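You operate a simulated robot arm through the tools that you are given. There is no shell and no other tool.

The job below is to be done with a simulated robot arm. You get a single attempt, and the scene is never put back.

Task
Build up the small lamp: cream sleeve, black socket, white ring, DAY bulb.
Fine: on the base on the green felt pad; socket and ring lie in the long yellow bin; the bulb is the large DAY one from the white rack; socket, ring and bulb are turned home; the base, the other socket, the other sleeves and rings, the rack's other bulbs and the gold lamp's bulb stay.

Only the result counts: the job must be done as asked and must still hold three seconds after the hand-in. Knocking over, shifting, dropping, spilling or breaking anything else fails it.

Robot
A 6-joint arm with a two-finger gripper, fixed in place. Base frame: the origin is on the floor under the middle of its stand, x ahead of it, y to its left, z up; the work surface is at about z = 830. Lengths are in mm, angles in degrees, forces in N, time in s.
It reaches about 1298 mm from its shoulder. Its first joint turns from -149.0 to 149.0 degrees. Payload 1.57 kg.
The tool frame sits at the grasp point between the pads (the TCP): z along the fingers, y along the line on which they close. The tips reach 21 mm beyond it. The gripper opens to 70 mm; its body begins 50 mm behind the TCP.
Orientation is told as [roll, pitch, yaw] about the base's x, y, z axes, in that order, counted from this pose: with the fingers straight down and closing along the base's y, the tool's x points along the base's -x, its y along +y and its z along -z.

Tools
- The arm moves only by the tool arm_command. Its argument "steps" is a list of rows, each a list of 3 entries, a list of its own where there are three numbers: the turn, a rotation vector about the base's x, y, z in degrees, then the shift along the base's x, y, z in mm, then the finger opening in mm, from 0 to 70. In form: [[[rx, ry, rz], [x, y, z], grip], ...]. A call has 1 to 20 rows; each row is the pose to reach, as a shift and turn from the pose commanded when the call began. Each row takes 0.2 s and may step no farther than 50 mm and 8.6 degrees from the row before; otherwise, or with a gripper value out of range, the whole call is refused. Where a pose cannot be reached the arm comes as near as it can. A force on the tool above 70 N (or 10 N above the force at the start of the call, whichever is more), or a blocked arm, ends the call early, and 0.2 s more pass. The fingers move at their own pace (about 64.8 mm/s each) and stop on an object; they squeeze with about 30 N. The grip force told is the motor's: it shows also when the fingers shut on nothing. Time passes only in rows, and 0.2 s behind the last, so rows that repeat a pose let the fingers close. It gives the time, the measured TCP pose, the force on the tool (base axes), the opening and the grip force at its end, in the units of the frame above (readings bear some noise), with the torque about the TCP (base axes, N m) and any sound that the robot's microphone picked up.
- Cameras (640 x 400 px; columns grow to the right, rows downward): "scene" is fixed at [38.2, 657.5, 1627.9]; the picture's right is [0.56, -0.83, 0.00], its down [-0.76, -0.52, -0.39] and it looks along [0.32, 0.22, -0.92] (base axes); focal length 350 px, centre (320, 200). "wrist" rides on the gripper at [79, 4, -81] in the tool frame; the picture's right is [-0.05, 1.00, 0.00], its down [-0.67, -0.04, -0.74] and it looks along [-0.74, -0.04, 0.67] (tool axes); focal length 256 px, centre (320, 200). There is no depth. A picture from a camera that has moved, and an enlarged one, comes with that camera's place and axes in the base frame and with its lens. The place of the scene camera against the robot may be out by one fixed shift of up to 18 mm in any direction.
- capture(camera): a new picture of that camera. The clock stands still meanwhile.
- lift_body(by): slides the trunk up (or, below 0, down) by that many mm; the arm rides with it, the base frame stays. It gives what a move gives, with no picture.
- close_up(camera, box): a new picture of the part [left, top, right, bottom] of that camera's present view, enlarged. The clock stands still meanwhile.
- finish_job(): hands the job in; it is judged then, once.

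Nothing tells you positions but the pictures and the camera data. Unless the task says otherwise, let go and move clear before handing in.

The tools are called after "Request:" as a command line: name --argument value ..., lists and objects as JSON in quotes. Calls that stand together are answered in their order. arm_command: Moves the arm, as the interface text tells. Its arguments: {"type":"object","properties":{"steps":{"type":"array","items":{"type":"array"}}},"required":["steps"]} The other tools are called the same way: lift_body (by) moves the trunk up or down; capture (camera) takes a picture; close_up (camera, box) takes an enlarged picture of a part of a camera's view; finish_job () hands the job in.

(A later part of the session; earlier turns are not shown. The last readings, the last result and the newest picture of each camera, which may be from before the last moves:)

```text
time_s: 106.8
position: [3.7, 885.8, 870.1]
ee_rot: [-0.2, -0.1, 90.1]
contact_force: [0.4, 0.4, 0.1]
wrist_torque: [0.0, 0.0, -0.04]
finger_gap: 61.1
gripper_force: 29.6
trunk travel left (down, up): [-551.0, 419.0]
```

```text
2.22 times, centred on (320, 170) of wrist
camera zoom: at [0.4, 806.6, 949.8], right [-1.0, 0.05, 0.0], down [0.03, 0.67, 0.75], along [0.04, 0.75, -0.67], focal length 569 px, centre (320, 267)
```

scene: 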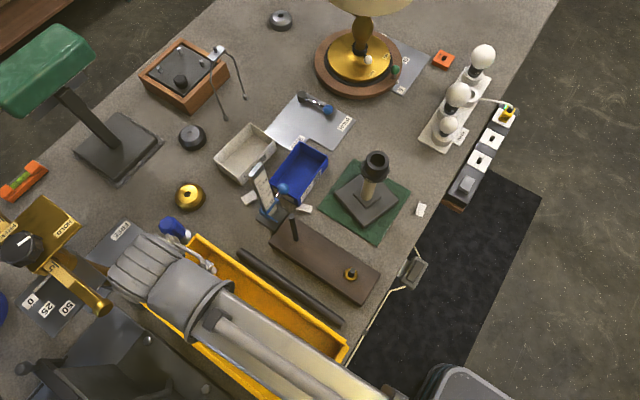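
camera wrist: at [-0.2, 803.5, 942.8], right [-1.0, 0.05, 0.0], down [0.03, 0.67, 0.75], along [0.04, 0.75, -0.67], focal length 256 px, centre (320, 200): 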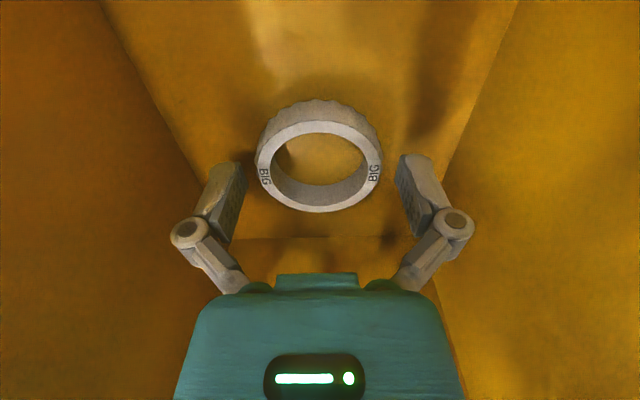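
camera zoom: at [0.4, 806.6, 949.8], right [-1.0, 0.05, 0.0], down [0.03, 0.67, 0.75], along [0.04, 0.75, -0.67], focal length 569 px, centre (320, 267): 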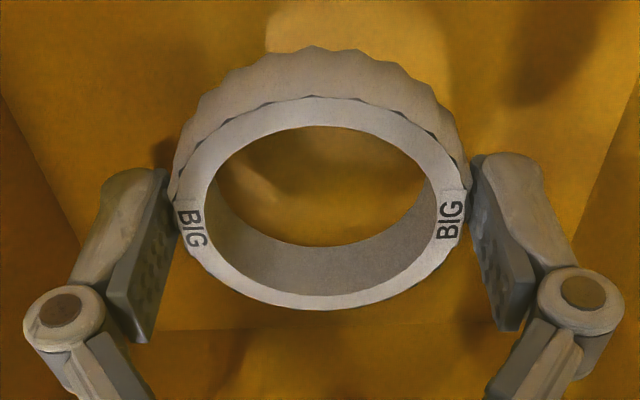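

The ring is held well, level and centred on the TCP. I'll lift it out of the bin and carry it toward the lamp by the same safe path.

Request:
lift_body --by 245

Request:
arm_command --steps '[[[0, 0, 0], [0, -45, 0], 52], [[0, 0, 0], [0, -90, 0], 52], [[0, 0, 0], [20, -125, 0], 52], [[0, 0, 0], [60, -145, 0], 52], [[0, 0, 0], [105, -155, 0], 52], [[0, 0, 0], [150, -160, 0], 52], [[0, 0, 0], [195, -165, 0], 52], [[0, 0, 0], [240, -168, 0], 52], [[0, 0, 0], [280, -168, 0], 52], [[0, 0, 0], [300, -168, 0], 52], [[0, 0, 0], [300, -168, 0], 52]]'

Request:
capture --camera "wrist"

Request:
capture --camera "scene"

```text
time_s: 109.3
position: [4.1, 886.6, 1114.7]
ee_rot: [-0.1, -0.1, 90.2]
contact_force: [0.1, -0.7, 0.5]
wrist_torque: [0.03, 0.0, 0.0]
finger_gap: 61.2
gripper_force: 30.0
trunk travel left (down, up): [-796.0, 174.0]
```

```text
time_s: 111.7
position: [305.9, 718.4, 1114.9]
ee_rot: [-0.1, -0.1, 90.3]
contact_force: [-1.1, -0.2, -0.9]
wrist_torque: [0.05, -0.01, 0.03]
finger_gap: 61.3
gripper_force: 29.9
trunk travel left (down, up): [-796.0, 174.0]
```

```text
taken
camera wrist: at [301.6, 639.0, 1194.9], right [-1.0, 0.05, 0.0], down [0.03, 0.67, 0.75], along [0.04, 0.75, -0.67], focal length 256 px, centre (320, 200)
```

wrist: 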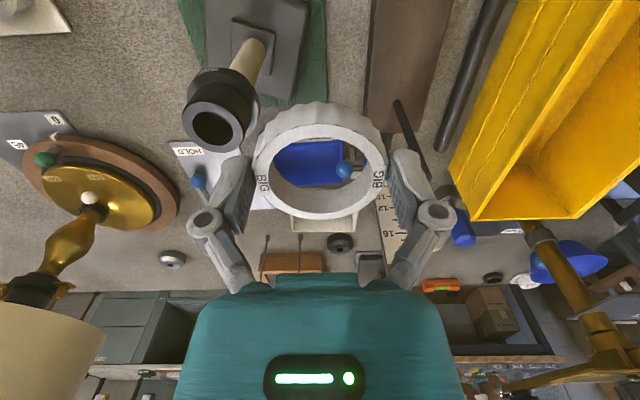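

```text
taken
```

scene: 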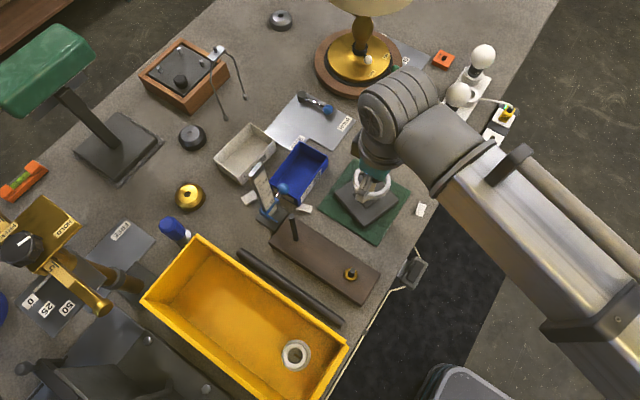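

I'll bring the ring above the socket and measure the socket axis laterally (x at this yaw).

Request:
arm_command --steps '[[[0, 0, 0], [41, 13, 0], 52], [[0, 0, 0], [82.4, 25.6, 0], 52], [[0, 0, 0], [82.4, 25.6, 0], 52], [[0, 0, 0], [82.4, 25.6, 0], 52]]'

Request:
capture --camera "wrist"

Request:
close_up --camera "wrist" --box '[220, 0, 420, 250]'

Request:
close_up --camera "wrist" --box '[260, 0, 380, 120]'

```text
time_s: 112.7
position: [386.2, 743.0, 1114.7]
ee_rot: [-0.1, -0.2, 90.1]
contact_force: [1.1, 0.6, -0.1]
wrist_torque: [0.01, -0.01, -0.02]
finger_gap: 61.1
gripper_force: 29.2
trunk travel left (down, up): [-796.0, 174.0]
```

```text
taken
camera wrist: at [381.8, 663.6, 1194.9], right [-1.0, 0.05, 0.0], down [0.03, 0.67, 0.75], along [0.04, 0.75, -0.67], focal length 256 px, centre (320, 200)
```

wrist: 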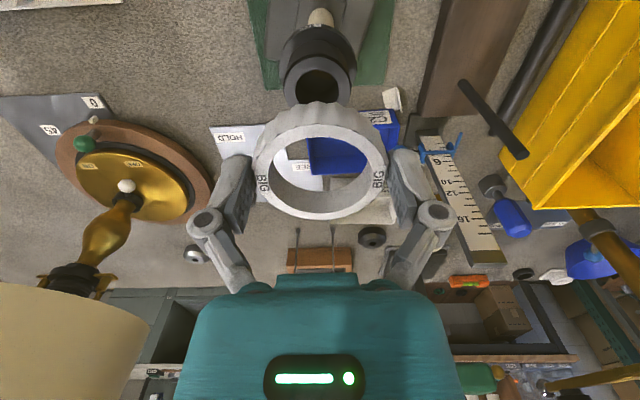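

```text
1.60 times, centred on (320, 125) of wrist
camera zoom: at [381.8, 663.6, 1194.9], right [-1.0, 0.05, 0.0], down [0.03, 0.67, 0.75], along [0.04, 0.75, -0.67], focal length 410 px, centre (320, 320)
```

zoom: 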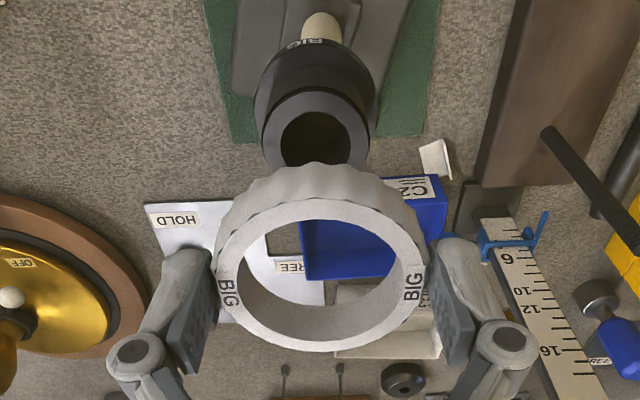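

```text
3.33 times, centred on (320, 60) of wrist
camera zoom: at [381.8, 663.6, 1194.9], right [-1.0, 0.05, 0.0], down [0.03, 0.67, 0.75], along [0.04, 0.75, -0.67], focal length 853 px, centre (320, 667)
```

zoom: 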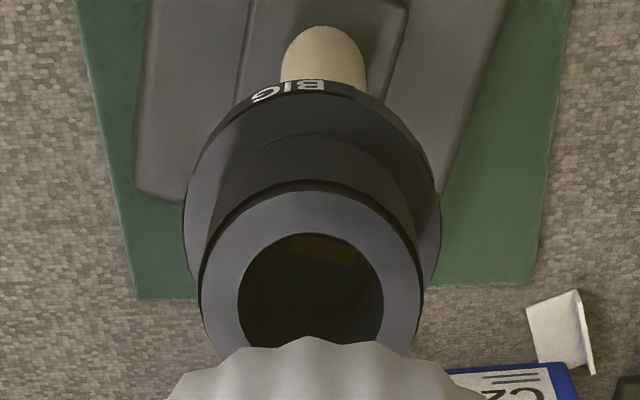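

The socket's x is 387.2. I'll rotate to 175° over the socket and measure y the same way.

Request:
arm_command --steps '[[[0, 0, 8.5], [1.6, 0, 0], 52], [[0, 0, 17], [1.6, 0, 0], 52], [[0, 0, 25.5], [1.6, 0, 0], 52], [[0, 0, 34], [1.6, 0, 0], 52], [[0, 0, 42.5], [1.6, 0, 0], 52], [[0, 0, 51], [1.6, 0, 0], 52], [[0, 0, 59.5], [1.6, 0, 0], 52], [[0, 0, 68], [1.6, 0, 0], 52], [[0, 0, 76.5], [1.6, 0, 0], 52], [[0, 0, 85], [1.6, 0, 0], 52], [[0, 0, 90], [1.6, 0, 0], 52], [[0, 0, 90], [1.6, 0, 0], 52]]'

Request:
capture --camera "wrist"

Request:
close_up --camera "wrist" --box '[220, 0, 420, 250]'

Request:
close_up --camera "wrist" --box '[260, 0, 380, 120]'

```text
time_s: 115.3
position: [389.4, 745.1, 1114.7]
ee_rot: [-0.1, 0.0, -179.6]
contact_force: [0.2, -0.7, -0.1]
wrist_torque: [-0.01, -0.02, 0.0]
finger_gap: 61.2
gripper_force: 30.8
trunk travel left (down, up): [-796.0, 174.0]
```

```text
taken
camera wrist: at [468.6, 739.8, 1194.8], right [-0.05, -1.0, 0.0], down [-0.66, 0.03, 0.75], along [-0.75, 0.04, -0.67], focal length 256 px, centre (320, 200)
```

wrist: 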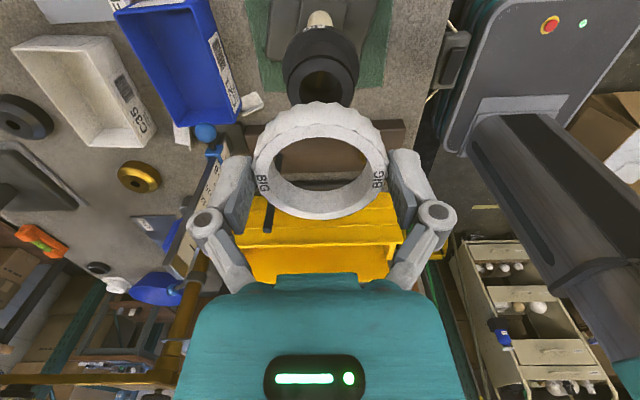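

```text
1.60 times, centred on (320, 125) of wrist
camera zoom: at [468.6, 739.8, 1194.8], right [-0.05, -1.0, 0.0], down [-0.66, 0.03, 0.75], along [-0.75, 0.04, -0.67], focal length 410 px, centre (320, 320)
```

zoom: 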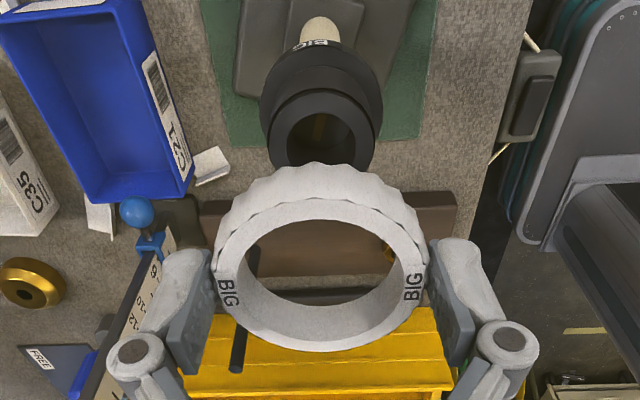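

```text
3.33 times, centred on (320, 60) of wrist
camera zoom: at [468.6, 739.8, 1194.8], right [-0.05, -1.0, 0.0], down [-0.66, 0.03, 0.75], along [-0.75, 0.04, -0.67], focal length 853 px, centre (320, 667)
```

zoom: 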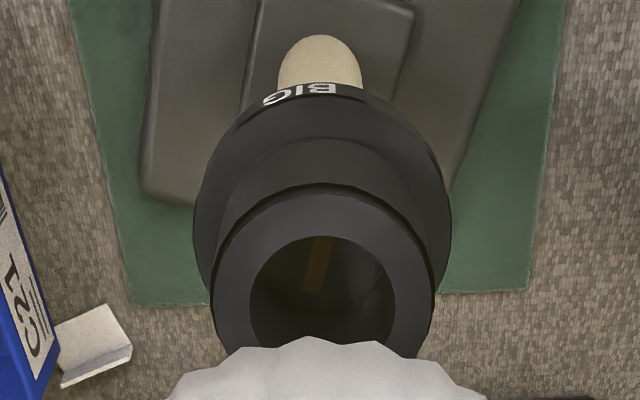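

The ring and socket line up in y, and the x correction is about -1 mm. I'll apply it and lower to just above the socket.

Request:
arm_command --steps '[[[0, 0, 0], [-1, 0.2, 0], 52], [[0, 0, 0], [-1, 0.2, 0], 52]]'

Request:
lift_body --by -58

Request:
capture --camera "wrist"

Request:
close_up --camera "scene" --box '[340, 120, 420, 210]'

Request:
close_up --camera "wrist" --box '[220, 0, 420, 250]'

```text
time_s: 115.9
position: [387.7, 743.0, 1115.7]
ee_rot: [-0.1, 0.0, -179.8]
contact_force: [-0.7, 0.0, -0.3]
wrist_torque: [0.0, 0.02, -0.03]
finger_gap: 61.4
gripper_force: 30.2
trunk travel left (down, up): [-796.0, 174.0]
```

```text
time_s: 116.9
position: [388.1, 744.5, 1056.5]
ee_rot: [-0.1, -0.1, -179.8]
contact_force: [1.1, -0.9, 0.5]
wrist_torque: [-0.01, 0.02, 0.0]
finger_gap: 61.1
gripper_force: 29.8
trunk travel left (down, up): [-738.0, 232.0]
```

```text
taken
camera wrist: at [467.5, 739.7, 1136.9], right [-0.05, -1.0, 0.0], down [-0.67, 0.03, 0.75], along [-0.75, 0.04, -0.67], focal length 256 px, centre (320, 200)
```

wrist: 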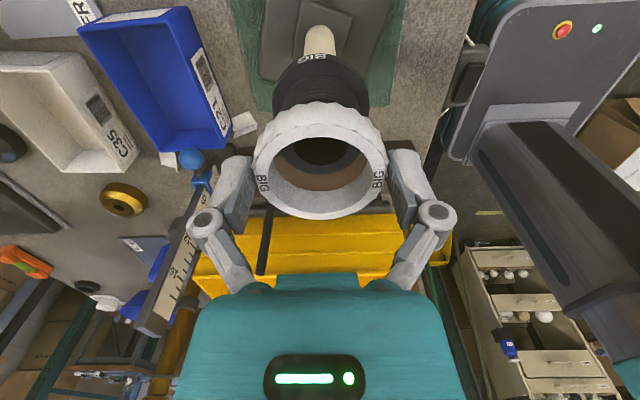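

```text
4.44 times, centred on (380, 165) of scene
camera zoom: at [38.2, 657.5, 1627.9], right [0.56, -0.83, 0.0], down [-0.76, -0.52, -0.39], along [0.32, 0.22, -0.92], focal length 1555 px, centre (53, 356)
```

zoom: 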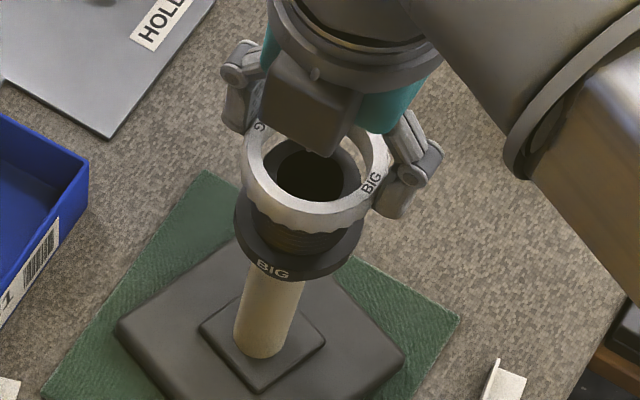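

```text
1.60 times, centred on (320, 125) of wrist
camera zoom: at [467.5, 739.7, 1136.9], right [-0.05, -1.0, 0.0], down [-0.67, 0.03, 0.75], along [-0.75, 0.04, -0.67], focal length 410 px, centre (320, 320)
```

zoom: 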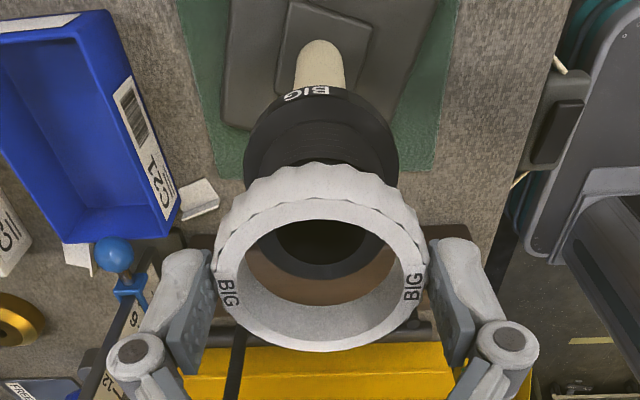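

The scene view shows the ring nearly concentric with the socket. I'll enlarge it to confirm the fit.

Request:
close_up --camera "scene" --box '[368, 135, 408, 185]'

Request:
close_up --camera "wrist" --box '[250, 90, 390, 230]'

```text
8.00 times, centred on (388, 160) of scene
camera zoom: at [38.2, 657.5, 1627.9], right [0.56, -0.83, 0.0], down [-0.76, -0.52, -0.39], along [0.32, 0.22, -0.92], focal length 2800 px, centre (-224, 520)
```

zoom: 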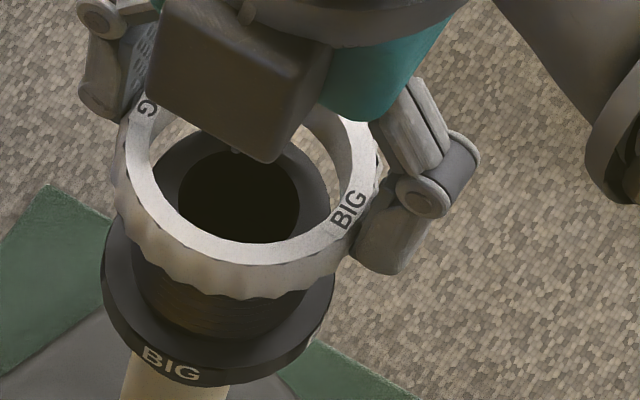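

```text
2.86 times, centred on (320, 160) of wrist
camera zoom: at [467.5, 739.7, 1136.9], right [-0.05, -1.0, 0.0], down [-0.67, 0.03, 0.75], along [-0.75, 0.04, -0.67], focal length 731 px, centre (320, 314)
```

zoom: 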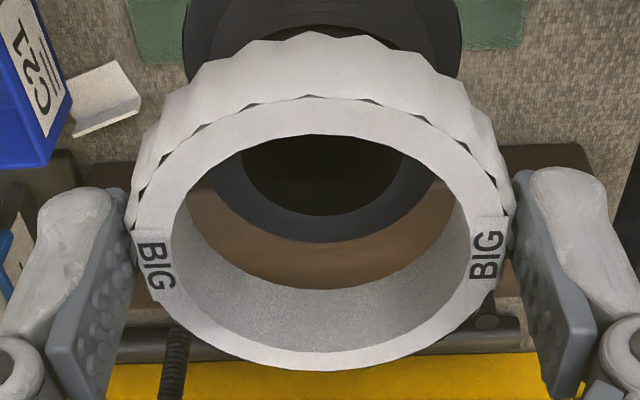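

I'll use touch again: lower in small steps and read the side forces on contact.

Request:
lift_body --by -5

Request:
lift_body --by -2

Request:
lift_body --by -2

```text
time_s: 117.4
position: [387.1, 744.2, 1052.2]
ee_rot: [0.0, -0.2, -179.8]
contact_force: [0.5, 0.3, -0.1]
wrist_torque: [0.01, 0.03, -0.01]
finger_gap: 61.3
gripper_force: 29.9
trunk travel left (down, up): [-733.0, 237.0]
```

```text
time_s: 118.0
position: [387.7, 744.4, 1049.2]
ee_rot: [-0.1, -0.1, -179.8]
contact_force: [-0.8, -0.6, 0.2]
wrist_torque: [0.01, -0.01, 0.04]
finger_gap: 61.2
gripper_force: 30.3
trunk travel left (down, up): [-731.0, 239.0]
```

```text
time_s: 118.5
position: [387.3, 744.4, 1047.0]
ee_rot: [-0.1, -0.2, -179.9]
contact_force: [-0.1, 0.1, -0.1]
wrist_torque: [-0.01, 0.01, 0.01]
finger_gap: 61.2
gripper_force: 30.0
trunk travel left (down, up): [-729.0, 241.0]
```

Request:
lift_body --by -2

Request:
lift_body --by -2

Request:
close_up --camera "scene" --box '[368, 135, 408, 185]'

Request:
close_up --camera "wrist" --box '[250, 90, 390, 230]'

```text
time_s: 119.0
position: [388.9, 744.3, 1045.2]
ee_rot: [-0.1, -0.1, -179.8]
contact_force: [-0.4, 0.5, 0.0]
wrist_torque: [0.0, 0.01, 0.02]
finger_gap: 61.4
gripper_force: 29.8
trunk travel left (down, up): [-727.0, 243.0]
```

```text
time_s: 119.5
position: [387.7, 744.0, 1044.6]
ee_rot: [-0.2, -0.1, -179.8]
contact_force: [0.8, 0.1, -1.0]
wrist_torque: [0.0, -0.02, -0.03]
finger_gap: 61.2
gripper_force: 29.7
trunk travel left (down, up): [-725.0, 245.0]
```

```text
8.00 times, centred on (388, 160) of scene
camera zoom: at [38.2, 657.5, 1627.9], right [0.56, -0.83, 0.0], down [-0.76, -0.52, -0.39], along [0.32, 0.22, -0.92], focal length 2800 px, centre (-224, 520)
```

zoom: 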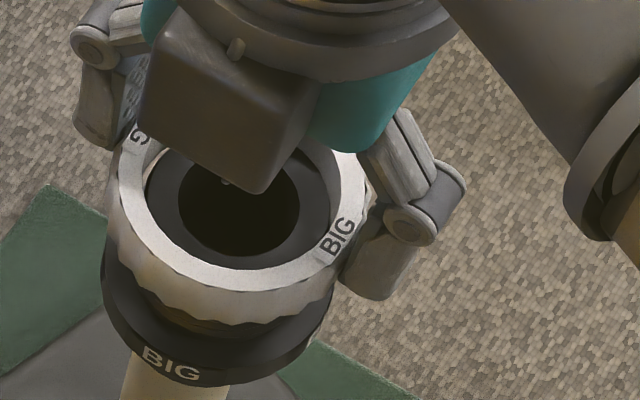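

```text
2.86 times, centred on (320, 160) of wrist
camera zoom: at [467.5, 739.8, 1123.9], right [-0.05, -1.0, 0.0], down [-0.66, 0.03, 0.75], along [-0.75, 0.04, -0.67], focal length 731 px, centre (320, 314)
```

zoom: 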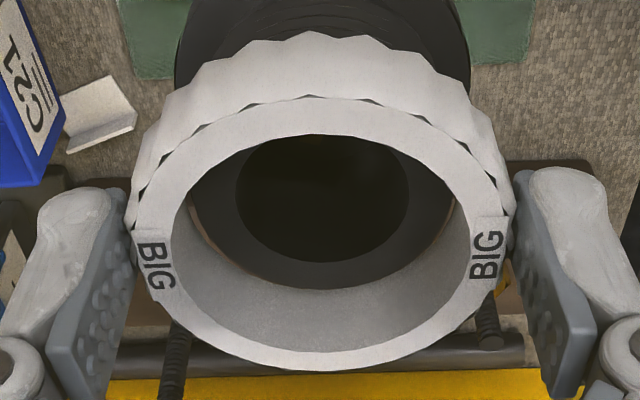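

The ring has passed over the socket's collar with no force. I'll continue lowering to the thread start.

Request:
lift_body --by -2

Request:
lift_body --by -2

Request:
lift_body --by -2

```text
time_s: 120.0
position: [386.8, 744.0, 1041.4]
ee_rot: [-0.1, -0.1, -179.8]
contact_force: [0.3, 0.5, -0.3]
wrist_torque: [0.03, -0.04, 0.03]
finger_gap: 61.0
gripper_force: 30.2
trunk travel left (down, up): [-723.0, 247.0]
```

```text
time_s: 120.6
position: [388.4, 744.2, 1039.6]
ee_rot: [-0.1, -0.1, -179.9]
contact_force: [-0.7, -0.7, -0.3]
wrist_torque: [0.02, 0.04, 0.01]
finger_gap: 61.2
gripper_force: 30.2
trunk travel left (down, up): [-721.0, 249.0]
```

```text
time_s: 121.1
position: [388.6, 744.8, 1037.9]
ee_rot: [0.0, -0.2, -179.8]
contact_force: [-1.2, -1.0, -0.1]
wrist_torque: [0.02, 0.02, 0.0]
finger_gap: 60.9
gripper_force: 30.3
trunk travel left (down, up): [-719.0, 251.0]
```

Request:
lift_body --by -2

Request:
lift_body --by -2

Request:
lift_body --by -2

Request:
close_up --camera "scene" --box '[363, 140, 413, 195]'

Request:
close_up --camera "wrist" --box '[250, 90, 390, 230]'

```text
time_s: 121.6
position: [387.5, 744.4, 1035.2]
ee_rot: [-0.1, -0.1, -179.8]
contact_force: [0.1, 0.1, -0.9]
wrist_torque: [0.05, -0.01, 0.02]
finger_gap: 61.0
gripper_force: 30.1
trunk travel left (down, up): [-717.0, 253.0]
```

```text
time_s: 122.1
position: [388.7, 744.8, 1033.2]
ee_rot: [-0.1, -0.1, -179.8]
contact_force: [-0.5, 0.3, -1.4]
wrist_torque: [-0.01, -0.01, -0.02]
finger_gap: 61.2
gripper_force: 30.3
trunk travel left (down, up): [-715.0, 255.0]
```

```text
time_s: 122.6
position: [386.8, 744.6, 1031.3]
ee_rot: [-0.1, -0.1, -179.8]
contact_force: [0.2, -0.3, -0.3]
wrist_torque: [0.02, 0.01, 0.0]
finger_gap: 61.1
gripper_force: 29.7
trunk travel left (down, up): [-713.0, 257.0]
```

```text
7.27 times, centred on (388, 168) of scene
camera zoom: at [38.2, 657.5, 1627.9], right [0.56, -0.83, 0.0], down [-0.76, -0.52, -0.39], along [0.32, 0.22, -0.92], focal length 2545 px, centre (-174, 436)
```

zoom: 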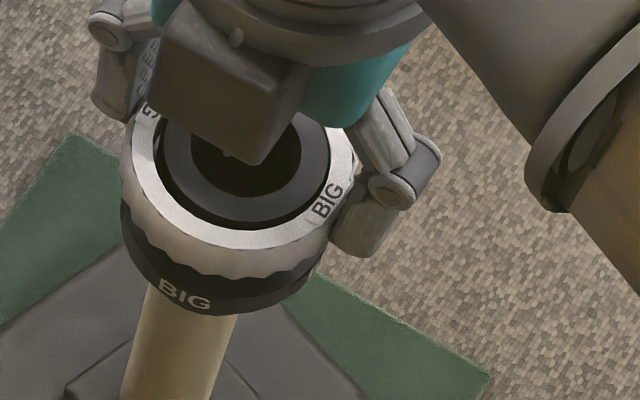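

```text
2.86 times, centred on (320, 160) of wrist
camera zoom: at [467.5, 739.8, 1111.9], right [-0.05, -1.0, 0.0], down [-0.66, 0.03, 0.75], along [-0.75, 0.04, -0.67], focal length 731 px, centre (320, 314)
```

zoom: 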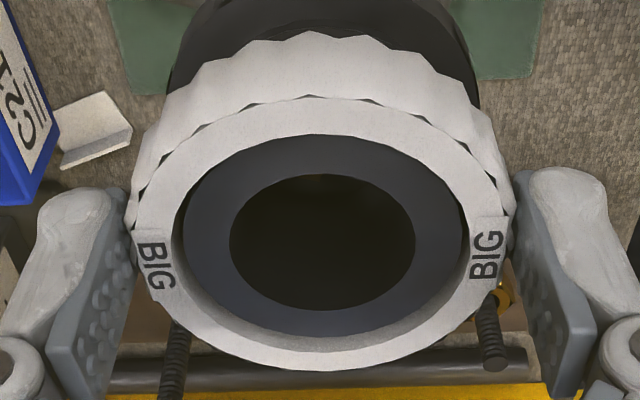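

The ring is concentric with the socket. I'll keep lowering until it meets the thread.

Request:
lift_body --by -2

Request:
lift_body --by -2

Request:
lift_body --by -2

Request:
lift_body --by -2

```text
time_s: 123.2
position: [387.1, 744.8, 1029.3]
ee_rot: [0.0, -0.2, -179.9]
contact_force: [-0.5, -0.1, 0.4]
wrist_torque: [-0.02, -0.04, 0.01]
finger_gap: 61.3
gripper_force: 29.9
trunk travel left (down, up): [-711.0, 259.0]
```

```text
time_s: 123.7
position: [387.9, 744.2, 1029.0]
ee_rot: [-0.1, -0.1, -179.8]
contact_force: [0.2, 0.1, 0.0]
wrist_torque: [-0.02, -0.01, -0.03]
finger_gap: 61.1
gripper_force: 29.9
trunk travel left (down, up): [-709.0, 261.0]
```

```text
time_s: 124.2
position: [387.4, 743.6, 1026.1]
ee_rot: [-0.2, -0.2, -179.8]
contact_force: [-0.5, -0.2, -0.2]
wrist_torque: [-0.01, 0.01, -0.01]
finger_gap: 61.1
gripper_force: 30.4
trunk travel left (down, up): [-707.0, 263.0]
```

```text
time_s: 124.7
position: [387.4, 743.4, 1023.6]
ee_rot: [-0.1, 0.0, -179.8]
contact_force: [-0.8, 1.0, 0.2]
wrist_torque: [-0.02, 0.0, 0.02]
finger_gap: 61.1
gripper_force: 30.1
trunk travel left (down, up): [-705.0, 265.0]
```

Request:
lift_body --by -2

Request:
lift_body --by -2

Request:
lift_body --by -1.5

Request:
lift_body --by -1.5

```text
time_s: 125.2
position: [389.0, 743.5, 1021.9]
ee_rot: [0.0, 0.0, -179.8]
contact_force: [6.4, -1.3, -2.0]
wrist_torque: [-0.12, -0.29, 0.01]
finger_gap: 61.0
gripper_force: 30.0
trunk travel left (down, up): [-703.0, 267.0]
```

```text
time_s: 125.8
position: [389.7, 744.3, 1021.7]
ee_rot: [-0.2, -0.1, -179.8]
contact_force: [11.8, 3.6, 17.1]
wrist_torque: [0.09, -0.18, -0.03]
finger_gap: 61.5
gripper_force: 30.1
trunk travel left (down, up): [-701.0, 269.0]
```

```text
time_s: 126.3
position: [388.6, 743.4, 1019.1]
ee_rot: [-0.1, -0.1, -179.8]
contact_force: [9.6, 5.7, 17.7]
wrist_torque: [0.14, -0.09, -0.01]
finger_gap: 61.4
gripper_force: 30.0
trunk travel left (down, up): [-700.0, 270.0]
```

```text
time_s: 126.8
position: [387.8, 744.1, 1017.0]
ee_rot: [-0.1, 0.0, -179.8]
contact_force: [5.4, 5.5, 18.8]
wrist_torque: [0.18, -0.05, 0.04]
finger_gap: 61.1
gripper_force: 29.7
trunk travel left (down, up): [-698.0, 272.0]
```

There is contact with the thread now, with side force toward +x and +y. I'll pause and look before continuing.

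Request:
lift_body --by 2

Request:
close_up --camera "scene" --box '[363, 140, 413, 195]'

Request:
close_up --camera "wrist" --box '[250, 90, 390, 230]'

```text
time_s: 127.3
position: [388.2, 743.3, 1018.3]
ee_rot: [0.0, -0.2, -179.8]
contact_force: [0.2, -0.3, -0.3]
wrist_torque: [-0.03, 0.04, -0.03]
finger_gap: 61.5
gripper_force: 30.3
trunk travel left (down, up): [-700.0, 270.0]
```

```text
7.27 times, centred on (388, 168) of scene
camera zoom: at [38.2, 657.5, 1627.9], right [0.56, -0.83, 0.0], down [-0.76, -0.52, -0.39], along [0.32, 0.22, -0.92], focal length 2545 px, centre (-174, 436)
```

zoom: 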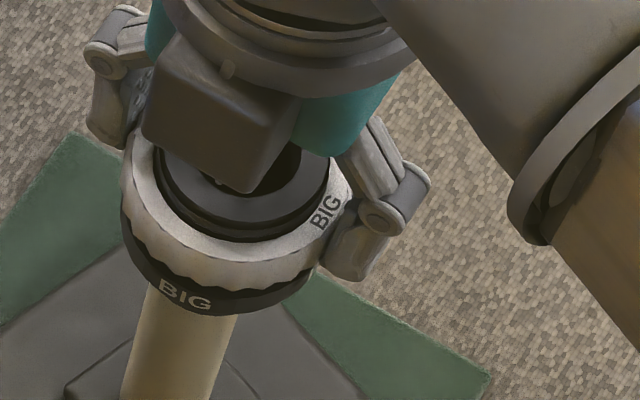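

```text
2.86 times, centred on (320, 160) of wrist
camera zoom: at [467.1, 739.6, 1098.5], right [-0.05, -1.0, 0.0], down [-0.66, 0.03, 0.75], along [-0.75, 0.04, -0.67], focal length 731 px, centre (320, 314)
```

zoom: 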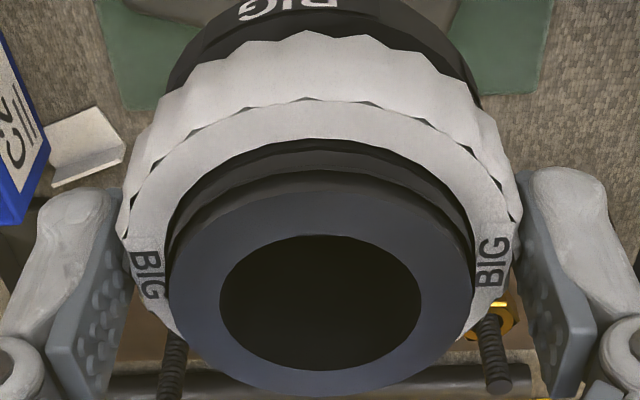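

The ring slid up a few millimetres in the pads and rests on the thread start. I'll shift slightly toward +x, apply light pressure and turn clockwise 40°.

Request:
arm_command --steps '[[[0, 0, 0], [0.5, 0.2, 0], 52], [[0, 0, 0], [1, 0.4, 0], 52], [[0, 0, 0], [1, 0.4, 0], 52]]'

Request:
lift_body --by -1

Request:
arm_command --steps '[[[0, 0, -8], [0, 0, 0], 52], [[0, 0, -16], [0, 0, 0], 52], [[0, 0, -24], [0, 0, 0], 52], [[0, 0, -32], [0, 0, 0], 52], [[0, 0, -40], [0, 0, 0], 52], [[0, 0, -40], [0, 0, 0], 52]]'

```text
time_s: 128.1
position: [389.1, 744.8, 1019.7]
ee_rot: [-0.1, -0.1, -179.7]
contact_force: [-0.3, -0.8, 0.1]
wrist_torque: [0.02, -0.03, -0.02]
finger_gap: 61.1
gripper_force: 29.7
trunk travel left (down, up): [-700.0, 270.0]
```

```text
time_s: 128.6
position: [389.7, 745.0, 1017.4]
ee_rot: [-0.1, -0.2, -179.8]
contact_force: [0.3, 0.9, -0.1]
wrist_torque: [0.02, -0.01, -0.02]
finger_gap: 61.2
gripper_force: 30.4
trunk travel left (down, up): [-699.0, 271.0]
```

```text
time_s: 130.0
position: [387.7, 744.9, 1018.0]
ee_rot: [-0.1, 0.0, 140.1]
contact_force: [0.2, -0.5, -0.6]
wrist_torque: [-0.01, -0.02, -0.02]
finger_gap: 61.1
gripper_force: 30.2
trunk travel left (down, up): [-699.0, 271.0]
```

The ring turned freely with no load, so it isn't touching the thread yet. I'll lower more to make contact.

Request:
lift_body --by -1

Request:
lift_body --by -1

Request:
lift_body --by -1

```text
time_s: 130.5
position: [388.6, 744.9, 1016.3]
ee_rot: [-0.1, -0.1, 140.3]
contact_force: [1.0, -0.1, 0.1]
wrist_torque: [0.01, -0.06, 0.0]
finger_gap: 61.4
gripper_force: 29.6
trunk travel left (down, up): [-698.0, 272.0]
```

```text
time_s: 131.0
position: [388.5, 743.5, 1017.4]
ee_rot: [-0.3, -0.1, 140.2]
contact_force: [0.2, 2.4, 20.0]
wrist_torque: [0.1, 0.04, 0.0]
finger_gap: 61.5
gripper_force: 30.1
trunk travel left (down, up): [-697.0, 273.0]
```

```text
time_s: 131.5
position: [387.9, 742.8, 1016.3]
ee_rot: [-0.1, -0.2, 140.2]
contact_force: [0.7, 2.7, 21.4]
wrist_torque: [0.09, -0.01, 0.0]
finger_gap: 61.1
gripper_force: 29.6
trunk travel left (down, up): [-696.0, 274.0]
```

Now it's square contact (Fz ≈ 21 N with almost no side force). I'll turn clockwise and watch for the thread to catch.

Request:
arm_command --steps '[[[0, 0, -8], [0, 0, 0], 52], [[0, 0, -16], [0, 0, 0], 52], [[0, 0, -24], [0, 0, 0], 52], [[0, 0, -32], [0, 0, 0], 52], [[0, 0, -40], [0, 0, 0], 52], [[0, 0, -48], [0, 0, 0], 52], [[0, 0, -56], [0, 0, 0], 52], [[0, 0, -64], [0, 0, 0], 52], [[0, 0, -64], [0, 0, 0], 52]]'

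Request:
close_up --camera "wrist" --box '[250, 90, 390, 230]'

Request:
close_up --camera "scene" --box '[340, 130, 420, 230]'

```text
time_s: 133.5
position: [387.4, 744.5, 1014.2]
ee_rot: [-0.1, 0.0, 76.1]
contact_force: [-3.8, -2.7, -9.5]
wrist_torque: [-0.12, 0.25, -0.01]
finger_gap: 60.9
gripper_force: 30.3
trunk travel left (down, up): [-696.0, 274.0]
```

```text
2.86 times, centred on (320, 160) of wrist
camera zoom: at [364.8, 669.1, 1094.5], right [-0.96, 0.29, 0.0], down [0.19, 0.64, 0.75], along [0.22, 0.71, -0.67], focal length 731 px, centre (320, 314)
```

zoom: 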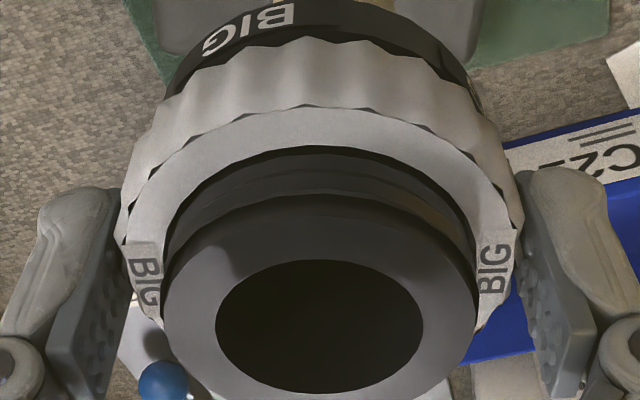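

```text
4.00 times, centred on (380, 180) of scene
camera zoom: at [38.2, 657.5, 1627.9], right [0.56, -0.83, 0.0], down [-0.76, -0.52, -0.39], along [0.32, 0.22, -0.92], focal length 1400 px, centre (80, 280)
```

zoom: 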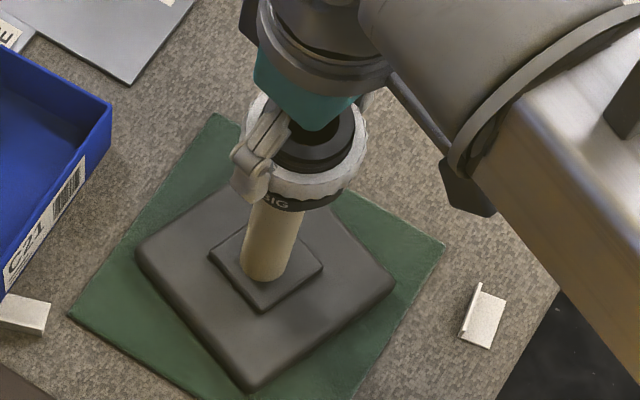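

The thread has caught (Fz is now -9.5 N, pulling down). I'll follow it down and keep turning.

Request:
lift_body --by -1.3

Request:
arm_command --steps '[[[0, 0, -8], [0, 0, 0], 52], [[0, 0, -16], [0, 0, 0], 52], [[0, 0, -24], [0, 0, 0], 52], [[0, 0, -32], [0, 0, 0], 52], [[0, 0, -40], [0, 0, 0], 52], [[0, 0, -48], [0, 0, 0], 52], [[0, 0, -56], [0, 0, 0], 52], [[0, 0, -64], [0, 0, 0], 52], [[0, 0, -64], [0, 0, 0], 52]]'

```text
time_s: 134.1
position: [386.8, 744.5, 1013.6]
ee_rot: [-0.1, -0.1, 76.2]
contact_force: [-5.3, 0.9, 2.4]
wrist_torque: [0.02, 0.02, 0.01]
finger_gap: 61.1
gripper_force: 29.7
trunk travel left (down, up): [-695.0, 275.0]
```

```text
time_s: 136.1
position: [387.8, 746.7, 1012.0]
ee_rot: [-0.1, 0.0, 12.1]
contact_force: [-0.5, -0.2, -14.4]
wrist_torque: [0.0, -0.03, -0.03]
finger_gap: 61.2
gripper_force: 29.9
trunk travel left (down, up): [-695.0, 275.0]
```

Progressing well. I'll lower and continue to about -52°.

Request:
lift_body --by -1.3

Request:
arm_command --steps '[[[0, 0, -8], [0, 0, 0], 52], [[0, 0, -16], [0, 0, 0], 52], [[0, 0, -24], [0, 0, 0], 52], [[0, 0, -32], [0, 0, 0], 52], [[0, 0, -40], [0, 0, 0], 52], [[0, 0, -48], [0, 0, 0], 52], [[0, 0, -56], [0, 0, 0], 52], [[0, 0, -64], [0, 0, 0], 52], [[0, 0, -64], [0, 0, 0], 52]]'

Request:
close_up --camera "scene" --box '[340, 130, 420, 230]'

Request:
close_up --camera "wrist" --box '[240, 40, 400, 240]'

```text
time_s: 136.6
position: [388.6, 746.0, 1012.4]
ee_rot: [-0.2, -0.1, 12.2]
contact_force: [0.5, 5.7, 0.2]
wrist_torque: [-0.03, -0.18, 0.0]
finger_gap: 61.1
gripper_force: 30.0
trunk travel left (down, up): [-693.0, 277.0]
```

```text
time_s: 138.6
position: [388.5, 746.2, 1011.2]
ee_rot: [-0.2, -0.1, -51.9]
contact_force: [0.5, -0.8, -16.2]
wrist_torque: [-0.01, 0.0, 0.01]
finger_gap: 61.1
gripper_force: 30.2
trunk travel left (down, up): [-693.0, 277.0]
```

```text
4.00 times, centred on (380, 180) of scene
camera zoom: at [38.2, 657.5, 1627.9], right [0.56, -0.83, 0.0], down [-0.76, -0.52, -0.39], along [0.32, 0.22, -0.92], focal length 1400 px, centre (80, 280)
```

zoom: 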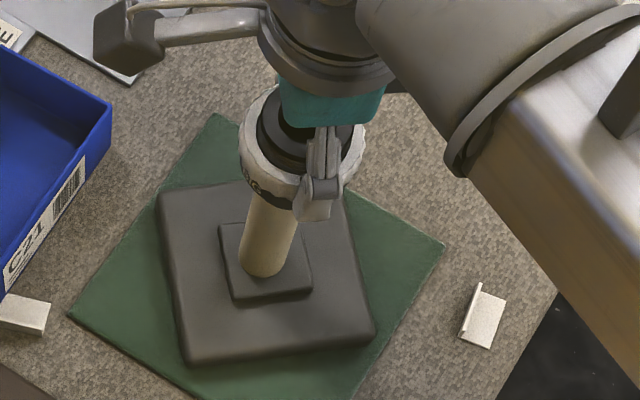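

```text
2.00 times, centred on (320, 140) of wrist
camera zoom: at [343.4, 811.1, 1091.1], right [0.82, 0.57, 0.0], down [0.38, -0.54, 0.75], along [0.43, -0.61, -0.67], focal length 512 px, centre (320, 320)
```

zoom: 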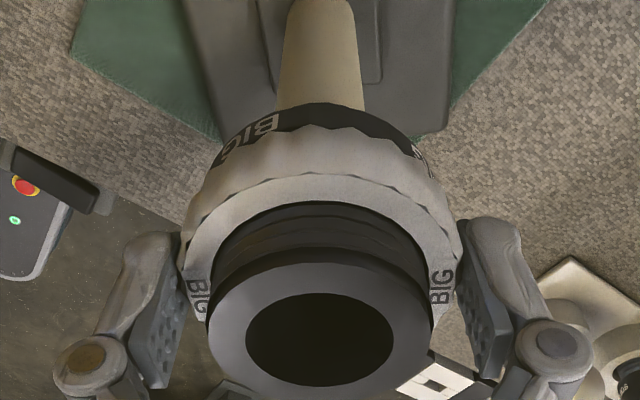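

The base has turned further. The thread pulls the lamp upward (Fz negative), which unloads the felt and lets the base spin. From now on I must keep pushing down while turning. I'll check the ring-to-flange gap first.

Request:
close_up --camera "scene" --box '[363, 145, 413, 200]'

Request:
close_up --camera "wrist" --box '[270, 50, 370, 150]'

```text
7.27 times, centred on (388, 172) of scene
camera zoom: at [38.2, 657.5, 1627.9], right [0.56, -0.83, 0.0], down [-0.76, -0.52, -0.39], along [0.32, 0.22, -0.92], focal length 2545 px, centre (-174, 400)
```

zoom: 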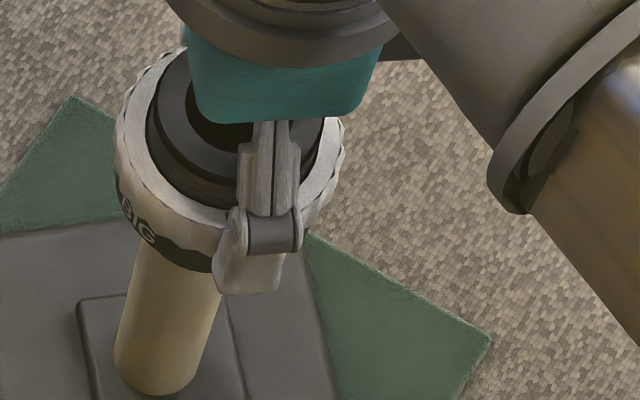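

```text
4.00 times, centred on (320, 100) of wrist
camera zoom: at [343.4, 811.1, 1091.1], right [0.82, 0.57, 0.0], down [0.38, -0.54, 0.75], along [0.43, -0.61, -0.67], focal length 1024 px, centre (320, 600)
```

zoom: 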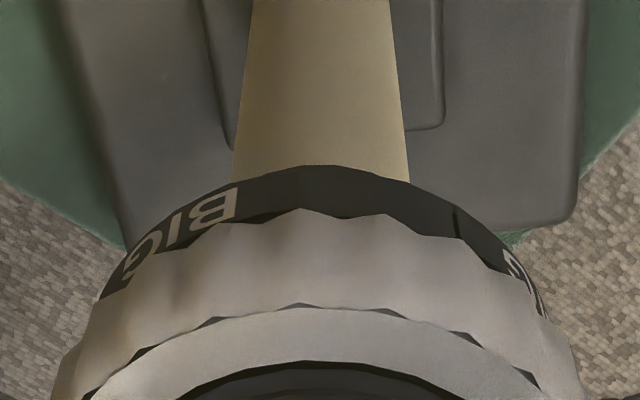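

The ring appears to be at the flange. I'll push down to load the base on the felt, then turn a little more and watch the torque to confirm.

Request:
lift_body --by -2.2

Request:
arm_command --steps '[[[0, 0, -6], [0, 0, 0], 52], [[0, 0, -12], [0, 0, 0], 52], [[0, 0, -18], [0, 0, 0], 52], [[0, 0, -24], [0, 0, 0], 52]]'

Request:
close_up --camera "scene" --box '[340, 130, 420, 230]'

```text
time_s: 139.1
position: [387.6, 745.3, 1011.1]
ee_rot: [-0.1, -0.1, -51.8]
contact_force: [6.0, 10.3, 16.9]
wrist_torque: [0.07, -0.14, -0.02]
finger_gap: 61.2
gripper_force: 29.4
trunk travel left (down, up): [-691.0, 279.0]
```

```text
time_s: 140.1
position: [387.6, 742.7, 1009.9]
ee_rot: [-0.1, -0.3, -75.9]
contact_force: [4.9, -6.1, -2.0]
wrist_torque: [-0.57, 0.15, 0.5]
finger_gap: 61.3
gripper_force: 29.9
trunk travel left (down, up): [-691.0, 279.0]
```

```text
4.00 times, centred on (380, 180) of scene
camera zoom: at [38.2, 657.5, 1627.9], right [0.56, -0.83, 0.0], down [-0.76, -0.52, -0.39], along [0.32, 0.22, -0.92], focal length 1400 px, centre (80, 280)
```

zoom: 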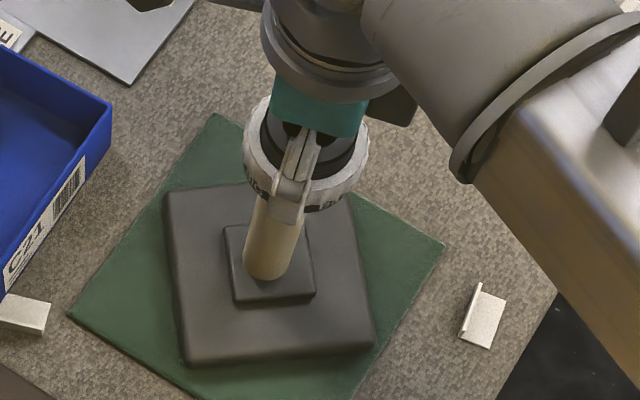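

Torque is up to 0.5 N·m. I'll press down again and turn a few more degrees to confirm it's seated.

Request:
lift_body --by -1.5

Request:
arm_command --steps '[[[0, 0, -6], [0, 0.5, 0], 52], [[0, 0, -12], [0, 1, 0], 52], [[0, 0, -16], [0, 1, 0], 52]]'

Request:
close_up --camera "scene" --box '[340, 130, 420, 230]'

Request:
close_up --camera "wrist" --box '[240, 40, 400, 240]'

```text
time_s: 140.6
position: [387.7, 743.1, 1008.8]
ee_rot: [-0.2, -0.1, -75.9]
contact_force: [-0.5, -11.6, 4.0]
wrist_torque: [-0.44, -0.01, 0.0]
finger_gap: 61.0
gripper_force: 29.7
trunk travel left (down, up): [-690.0, 280.0]
```

```text
time_s: 141.4
position: [386.5, 745.5, 1009.3]
ee_rot: [-0.1, 0.0, -91.9]
contact_force: [-7.2, -4.9, 5.9]
wrist_torque: [-0.11, 0.28, 0.22]
finger_gap: 58.6
gripper_force: 30.0
trunk travel left (down, up): [-690.0, 280.0]
```

```text
4.00 times, centred on (380, 180) of scene
camera zoom: at [38.2, 657.5, 1627.9], right [0.56, -0.83, 0.0], down [-0.76, -0.52, -0.39], along [0.32, 0.22, -0.92], focal length 1400 px, centre (80, 280)
```

zoom: 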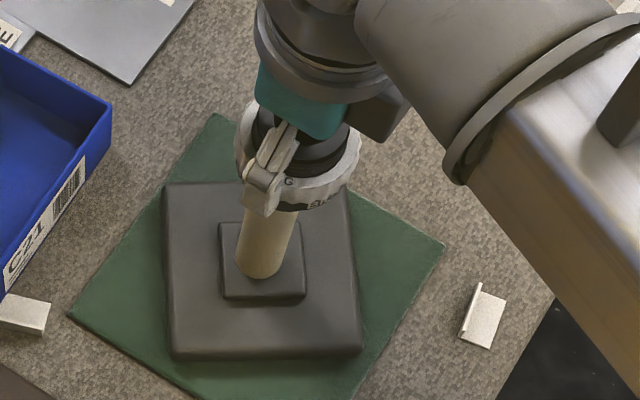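

```text
2.00 times, centred on (320, 140) of wrist
camera zoom: at [393.7, 824.5, 1089.6], right [1.0, -0.09, 0.0], down [-0.06, -0.66, 0.75], along [-0.07, -0.74, -0.67], focal length 512 px, centre (320, 320)
```

zoom: 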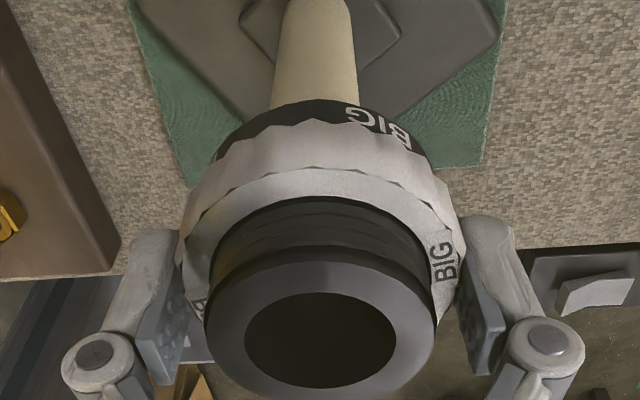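

The ring slips in the pads under torque now, so it is tight on the flange. The base has turned about 59° in total, and I want to undo that before the bulb goes in. I'll release the ring, rise a little and take hold of the socket collar.

Request:
arm_command --steps '[[[0, 0, 2], [0, 0, 0], 60], [[0, 0, 2], [0, 0, 0], 68], [[0, 0, 2], [0, 0, 0], 70]]'

Request:
lift_body --by 60

Request:
capture --camera "wrist"

Request:
close_up --camera "wrist" --box '[230, 0, 410, 180]'

Request:
close_up --camera "scene" --box '[320, 130, 420, 250]'

```text
time_s: 142.2
position: [387.6, 747.1, 1007.6]
ee_rot: [-0.1, -0.1, -89.7]
contact_force: [0.1, -0.5, -0.1]
wrist_torque: [0.01, -0.03, -0.03]
finger_gap: 70.1
gripper_force: 0.1
trunk travel left (down, up): [-690.0, 280.0]
```

```text
time_s: 143.2
position: [388.0, 747.8, 1068.1]
ee_rot: [0.0, -0.1, -89.7]
contact_force: [-0.8, 0.0, -0.3]
wrist_torque: [-0.01, 0.05, 0.01]
finger_gap: 70.0
gripper_force: 0.0
trunk travel left (down, up): [-750.0, 220.0]
```

```text
taken
camera wrist: at [392.1, 825.9, 1148.5], right [1.0, -0.05, 0.0], down [-0.03, -0.66, 0.75], along [-0.04, -0.75, -0.67], focal length 256 px, centre (320, 200)
```

wrist: 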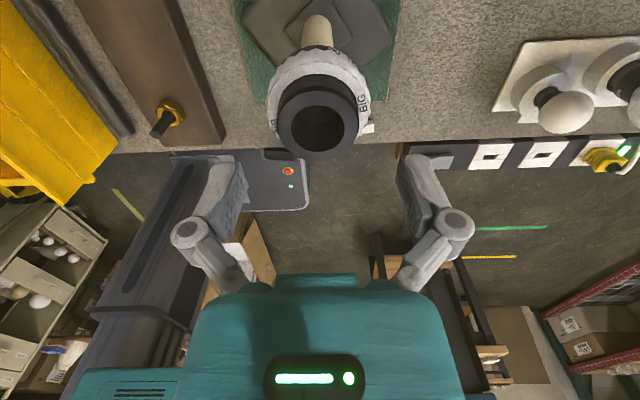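

```text
2.22 times, centred on (320, 90) of wrist
camera zoom: at [392.1, 825.9, 1148.5], right [1.0, -0.05, 0.0], down [-0.03, -0.66, 0.75], along [-0.04, -0.75, -0.67], focal length 569 px, centre (320, 444)
```

zoom: 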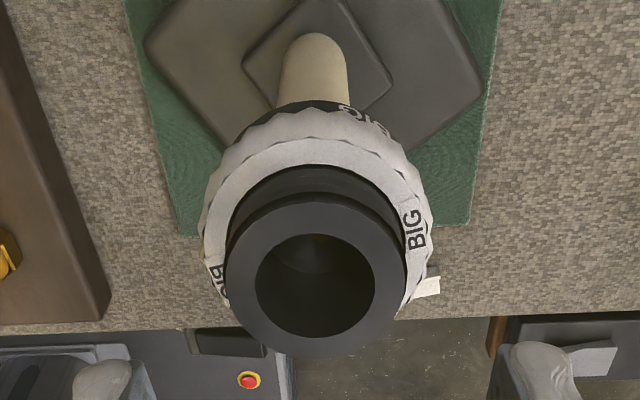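

```text
3.33 times, centred on (370, 190) of scene
camera zoom: at [38.2, 657.5, 1627.9], right [0.56, -0.83, 0.0], down [-0.76, -0.52, -0.39], along [0.32, 0.22, -0.92], focal length 1166 px, centre (153, 233)
```

zoom: 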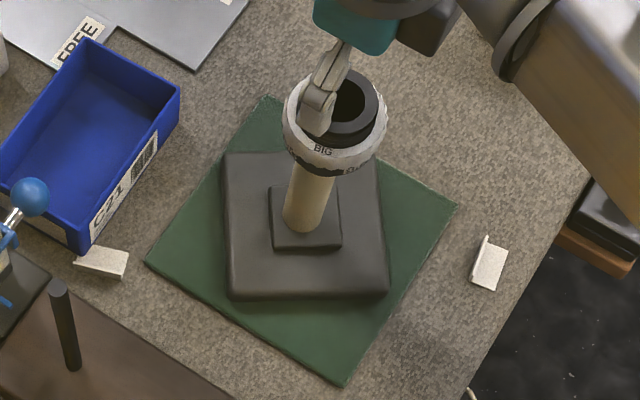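

The base is turned about 53° clockwise from its original pose. I'll lower to the collar, keeping the tips above the ring, and grip it.

Request:
arm_command --steps '[[[0, 0, 0], [-0.6, 0, 0], 66], [[0, 0, 0], [-0.6, 0, 0], 66]]'

Request:
lift_body --by -34

Request:
arm_command --steps '[[[0, 0, 0], [0, 0, 0], 52], [[0, 0, 0], [0, 0, 0], 44], [[0, 0, 0], [0, 0, 0], 34], [[0, 0, 0], [0, 0, 0], 30]]'

Request:
close_up --camera "wrist" --box '[230, 60, 410, 240]'

```text
time_s: 143.8
position: [387.8, 747.5, 1069.2]
ee_rot: [-0.1, -0.1, -89.7]
contact_force: [-1.1, -0.3, 1.0]
wrist_torque: [0.0, 0.01, 0.01]
finger_gap: 65.8
gripper_force: 0.2
trunk travel left (down, up): [-750.0, 220.0]
```

```text
time_s: 144.6
position: [386.3, 745.9, 1034.5]
ee_rot: [-0.1, -0.2, -89.8]
contact_force: [-0.9, -1.4, -0.8]
wrist_torque: [0.0, 0.01, 0.02]
finger_gap: 66.1
gripper_force: 0.0
trunk travel left (down, up): [-716.0, 254.0]
```

```text
time_s: 145.6
position: [386.2, 746.0, 1033.5]
ee_rot: [-0.2, 0.0, -89.8]
contact_force: [-2.0, 2.0, 2.0]
wrist_torque: [0.04, 0.12, -0.01]
finger_gap: 42.6
gripper_force: 29.9
trunk travel left (down, up): [-716.0, 254.0]
```

```text
2.22 times, centred on (320, 150) of wrist
camera zoom: at [390.9, 825.6, 1114.8], right [1.0, -0.05, 0.0], down [-0.03, -0.67, 0.75], along [-0.04, -0.75, -0.67], focal length 569 px, centre (320, 311)
```

zoom: 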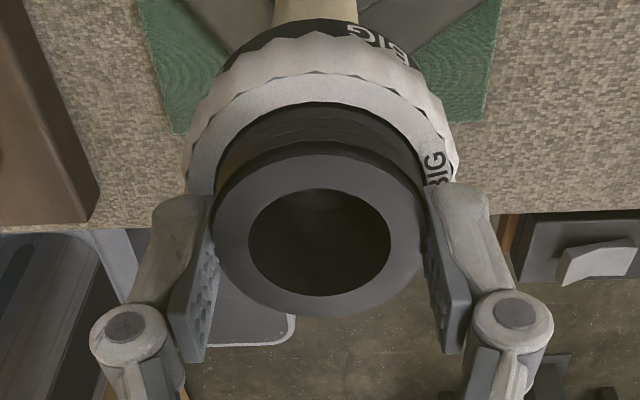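

The collar is gripped. Now I'll lift very slightly to unload the base and read the weight.

Request:
lift_body --by 1

Request:
lift_body --by 1

Request:
lift_body --by 1

```text
time_s: 146.1
position: [387.7, 745.0, 1033.2]
ee_rot: [-0.2, -0.2, -89.8]
contact_force: [-2.8, -1.8, -9.1]
wrist_torque: [-0.1, 0.24, -0.02]
finger_gap: 42.8
gripper_force: 30.1
trunk travel left (down, up): [-717.0, 253.0]
```

```text
time_s: 146.6
position: [388.1, 746.9, 1034.7]
ee_rot: [-0.2, -0.2, -89.8]
contact_force: [0.1, -0.1, -14.4]
wrist_torque: [0.02, 0.02, 0.03]
finger_gap: 42.6
gripper_force: 30.0
trunk travel left (down, up): [-718.0, 252.0]
```

```text
time_s: 147.1
position: [386.5, 747.6, 1035.6]
ee_rot: [-0.1, -0.3, -89.7]
contact_force: [-0.2, 1.0, -14.1]
wrist_torque: [0.03, -0.04, 0.04]
finger_gap: 42.2
gripper_force: 30.5
trunk travel left (down, up): [-719.0, 251.0]
```

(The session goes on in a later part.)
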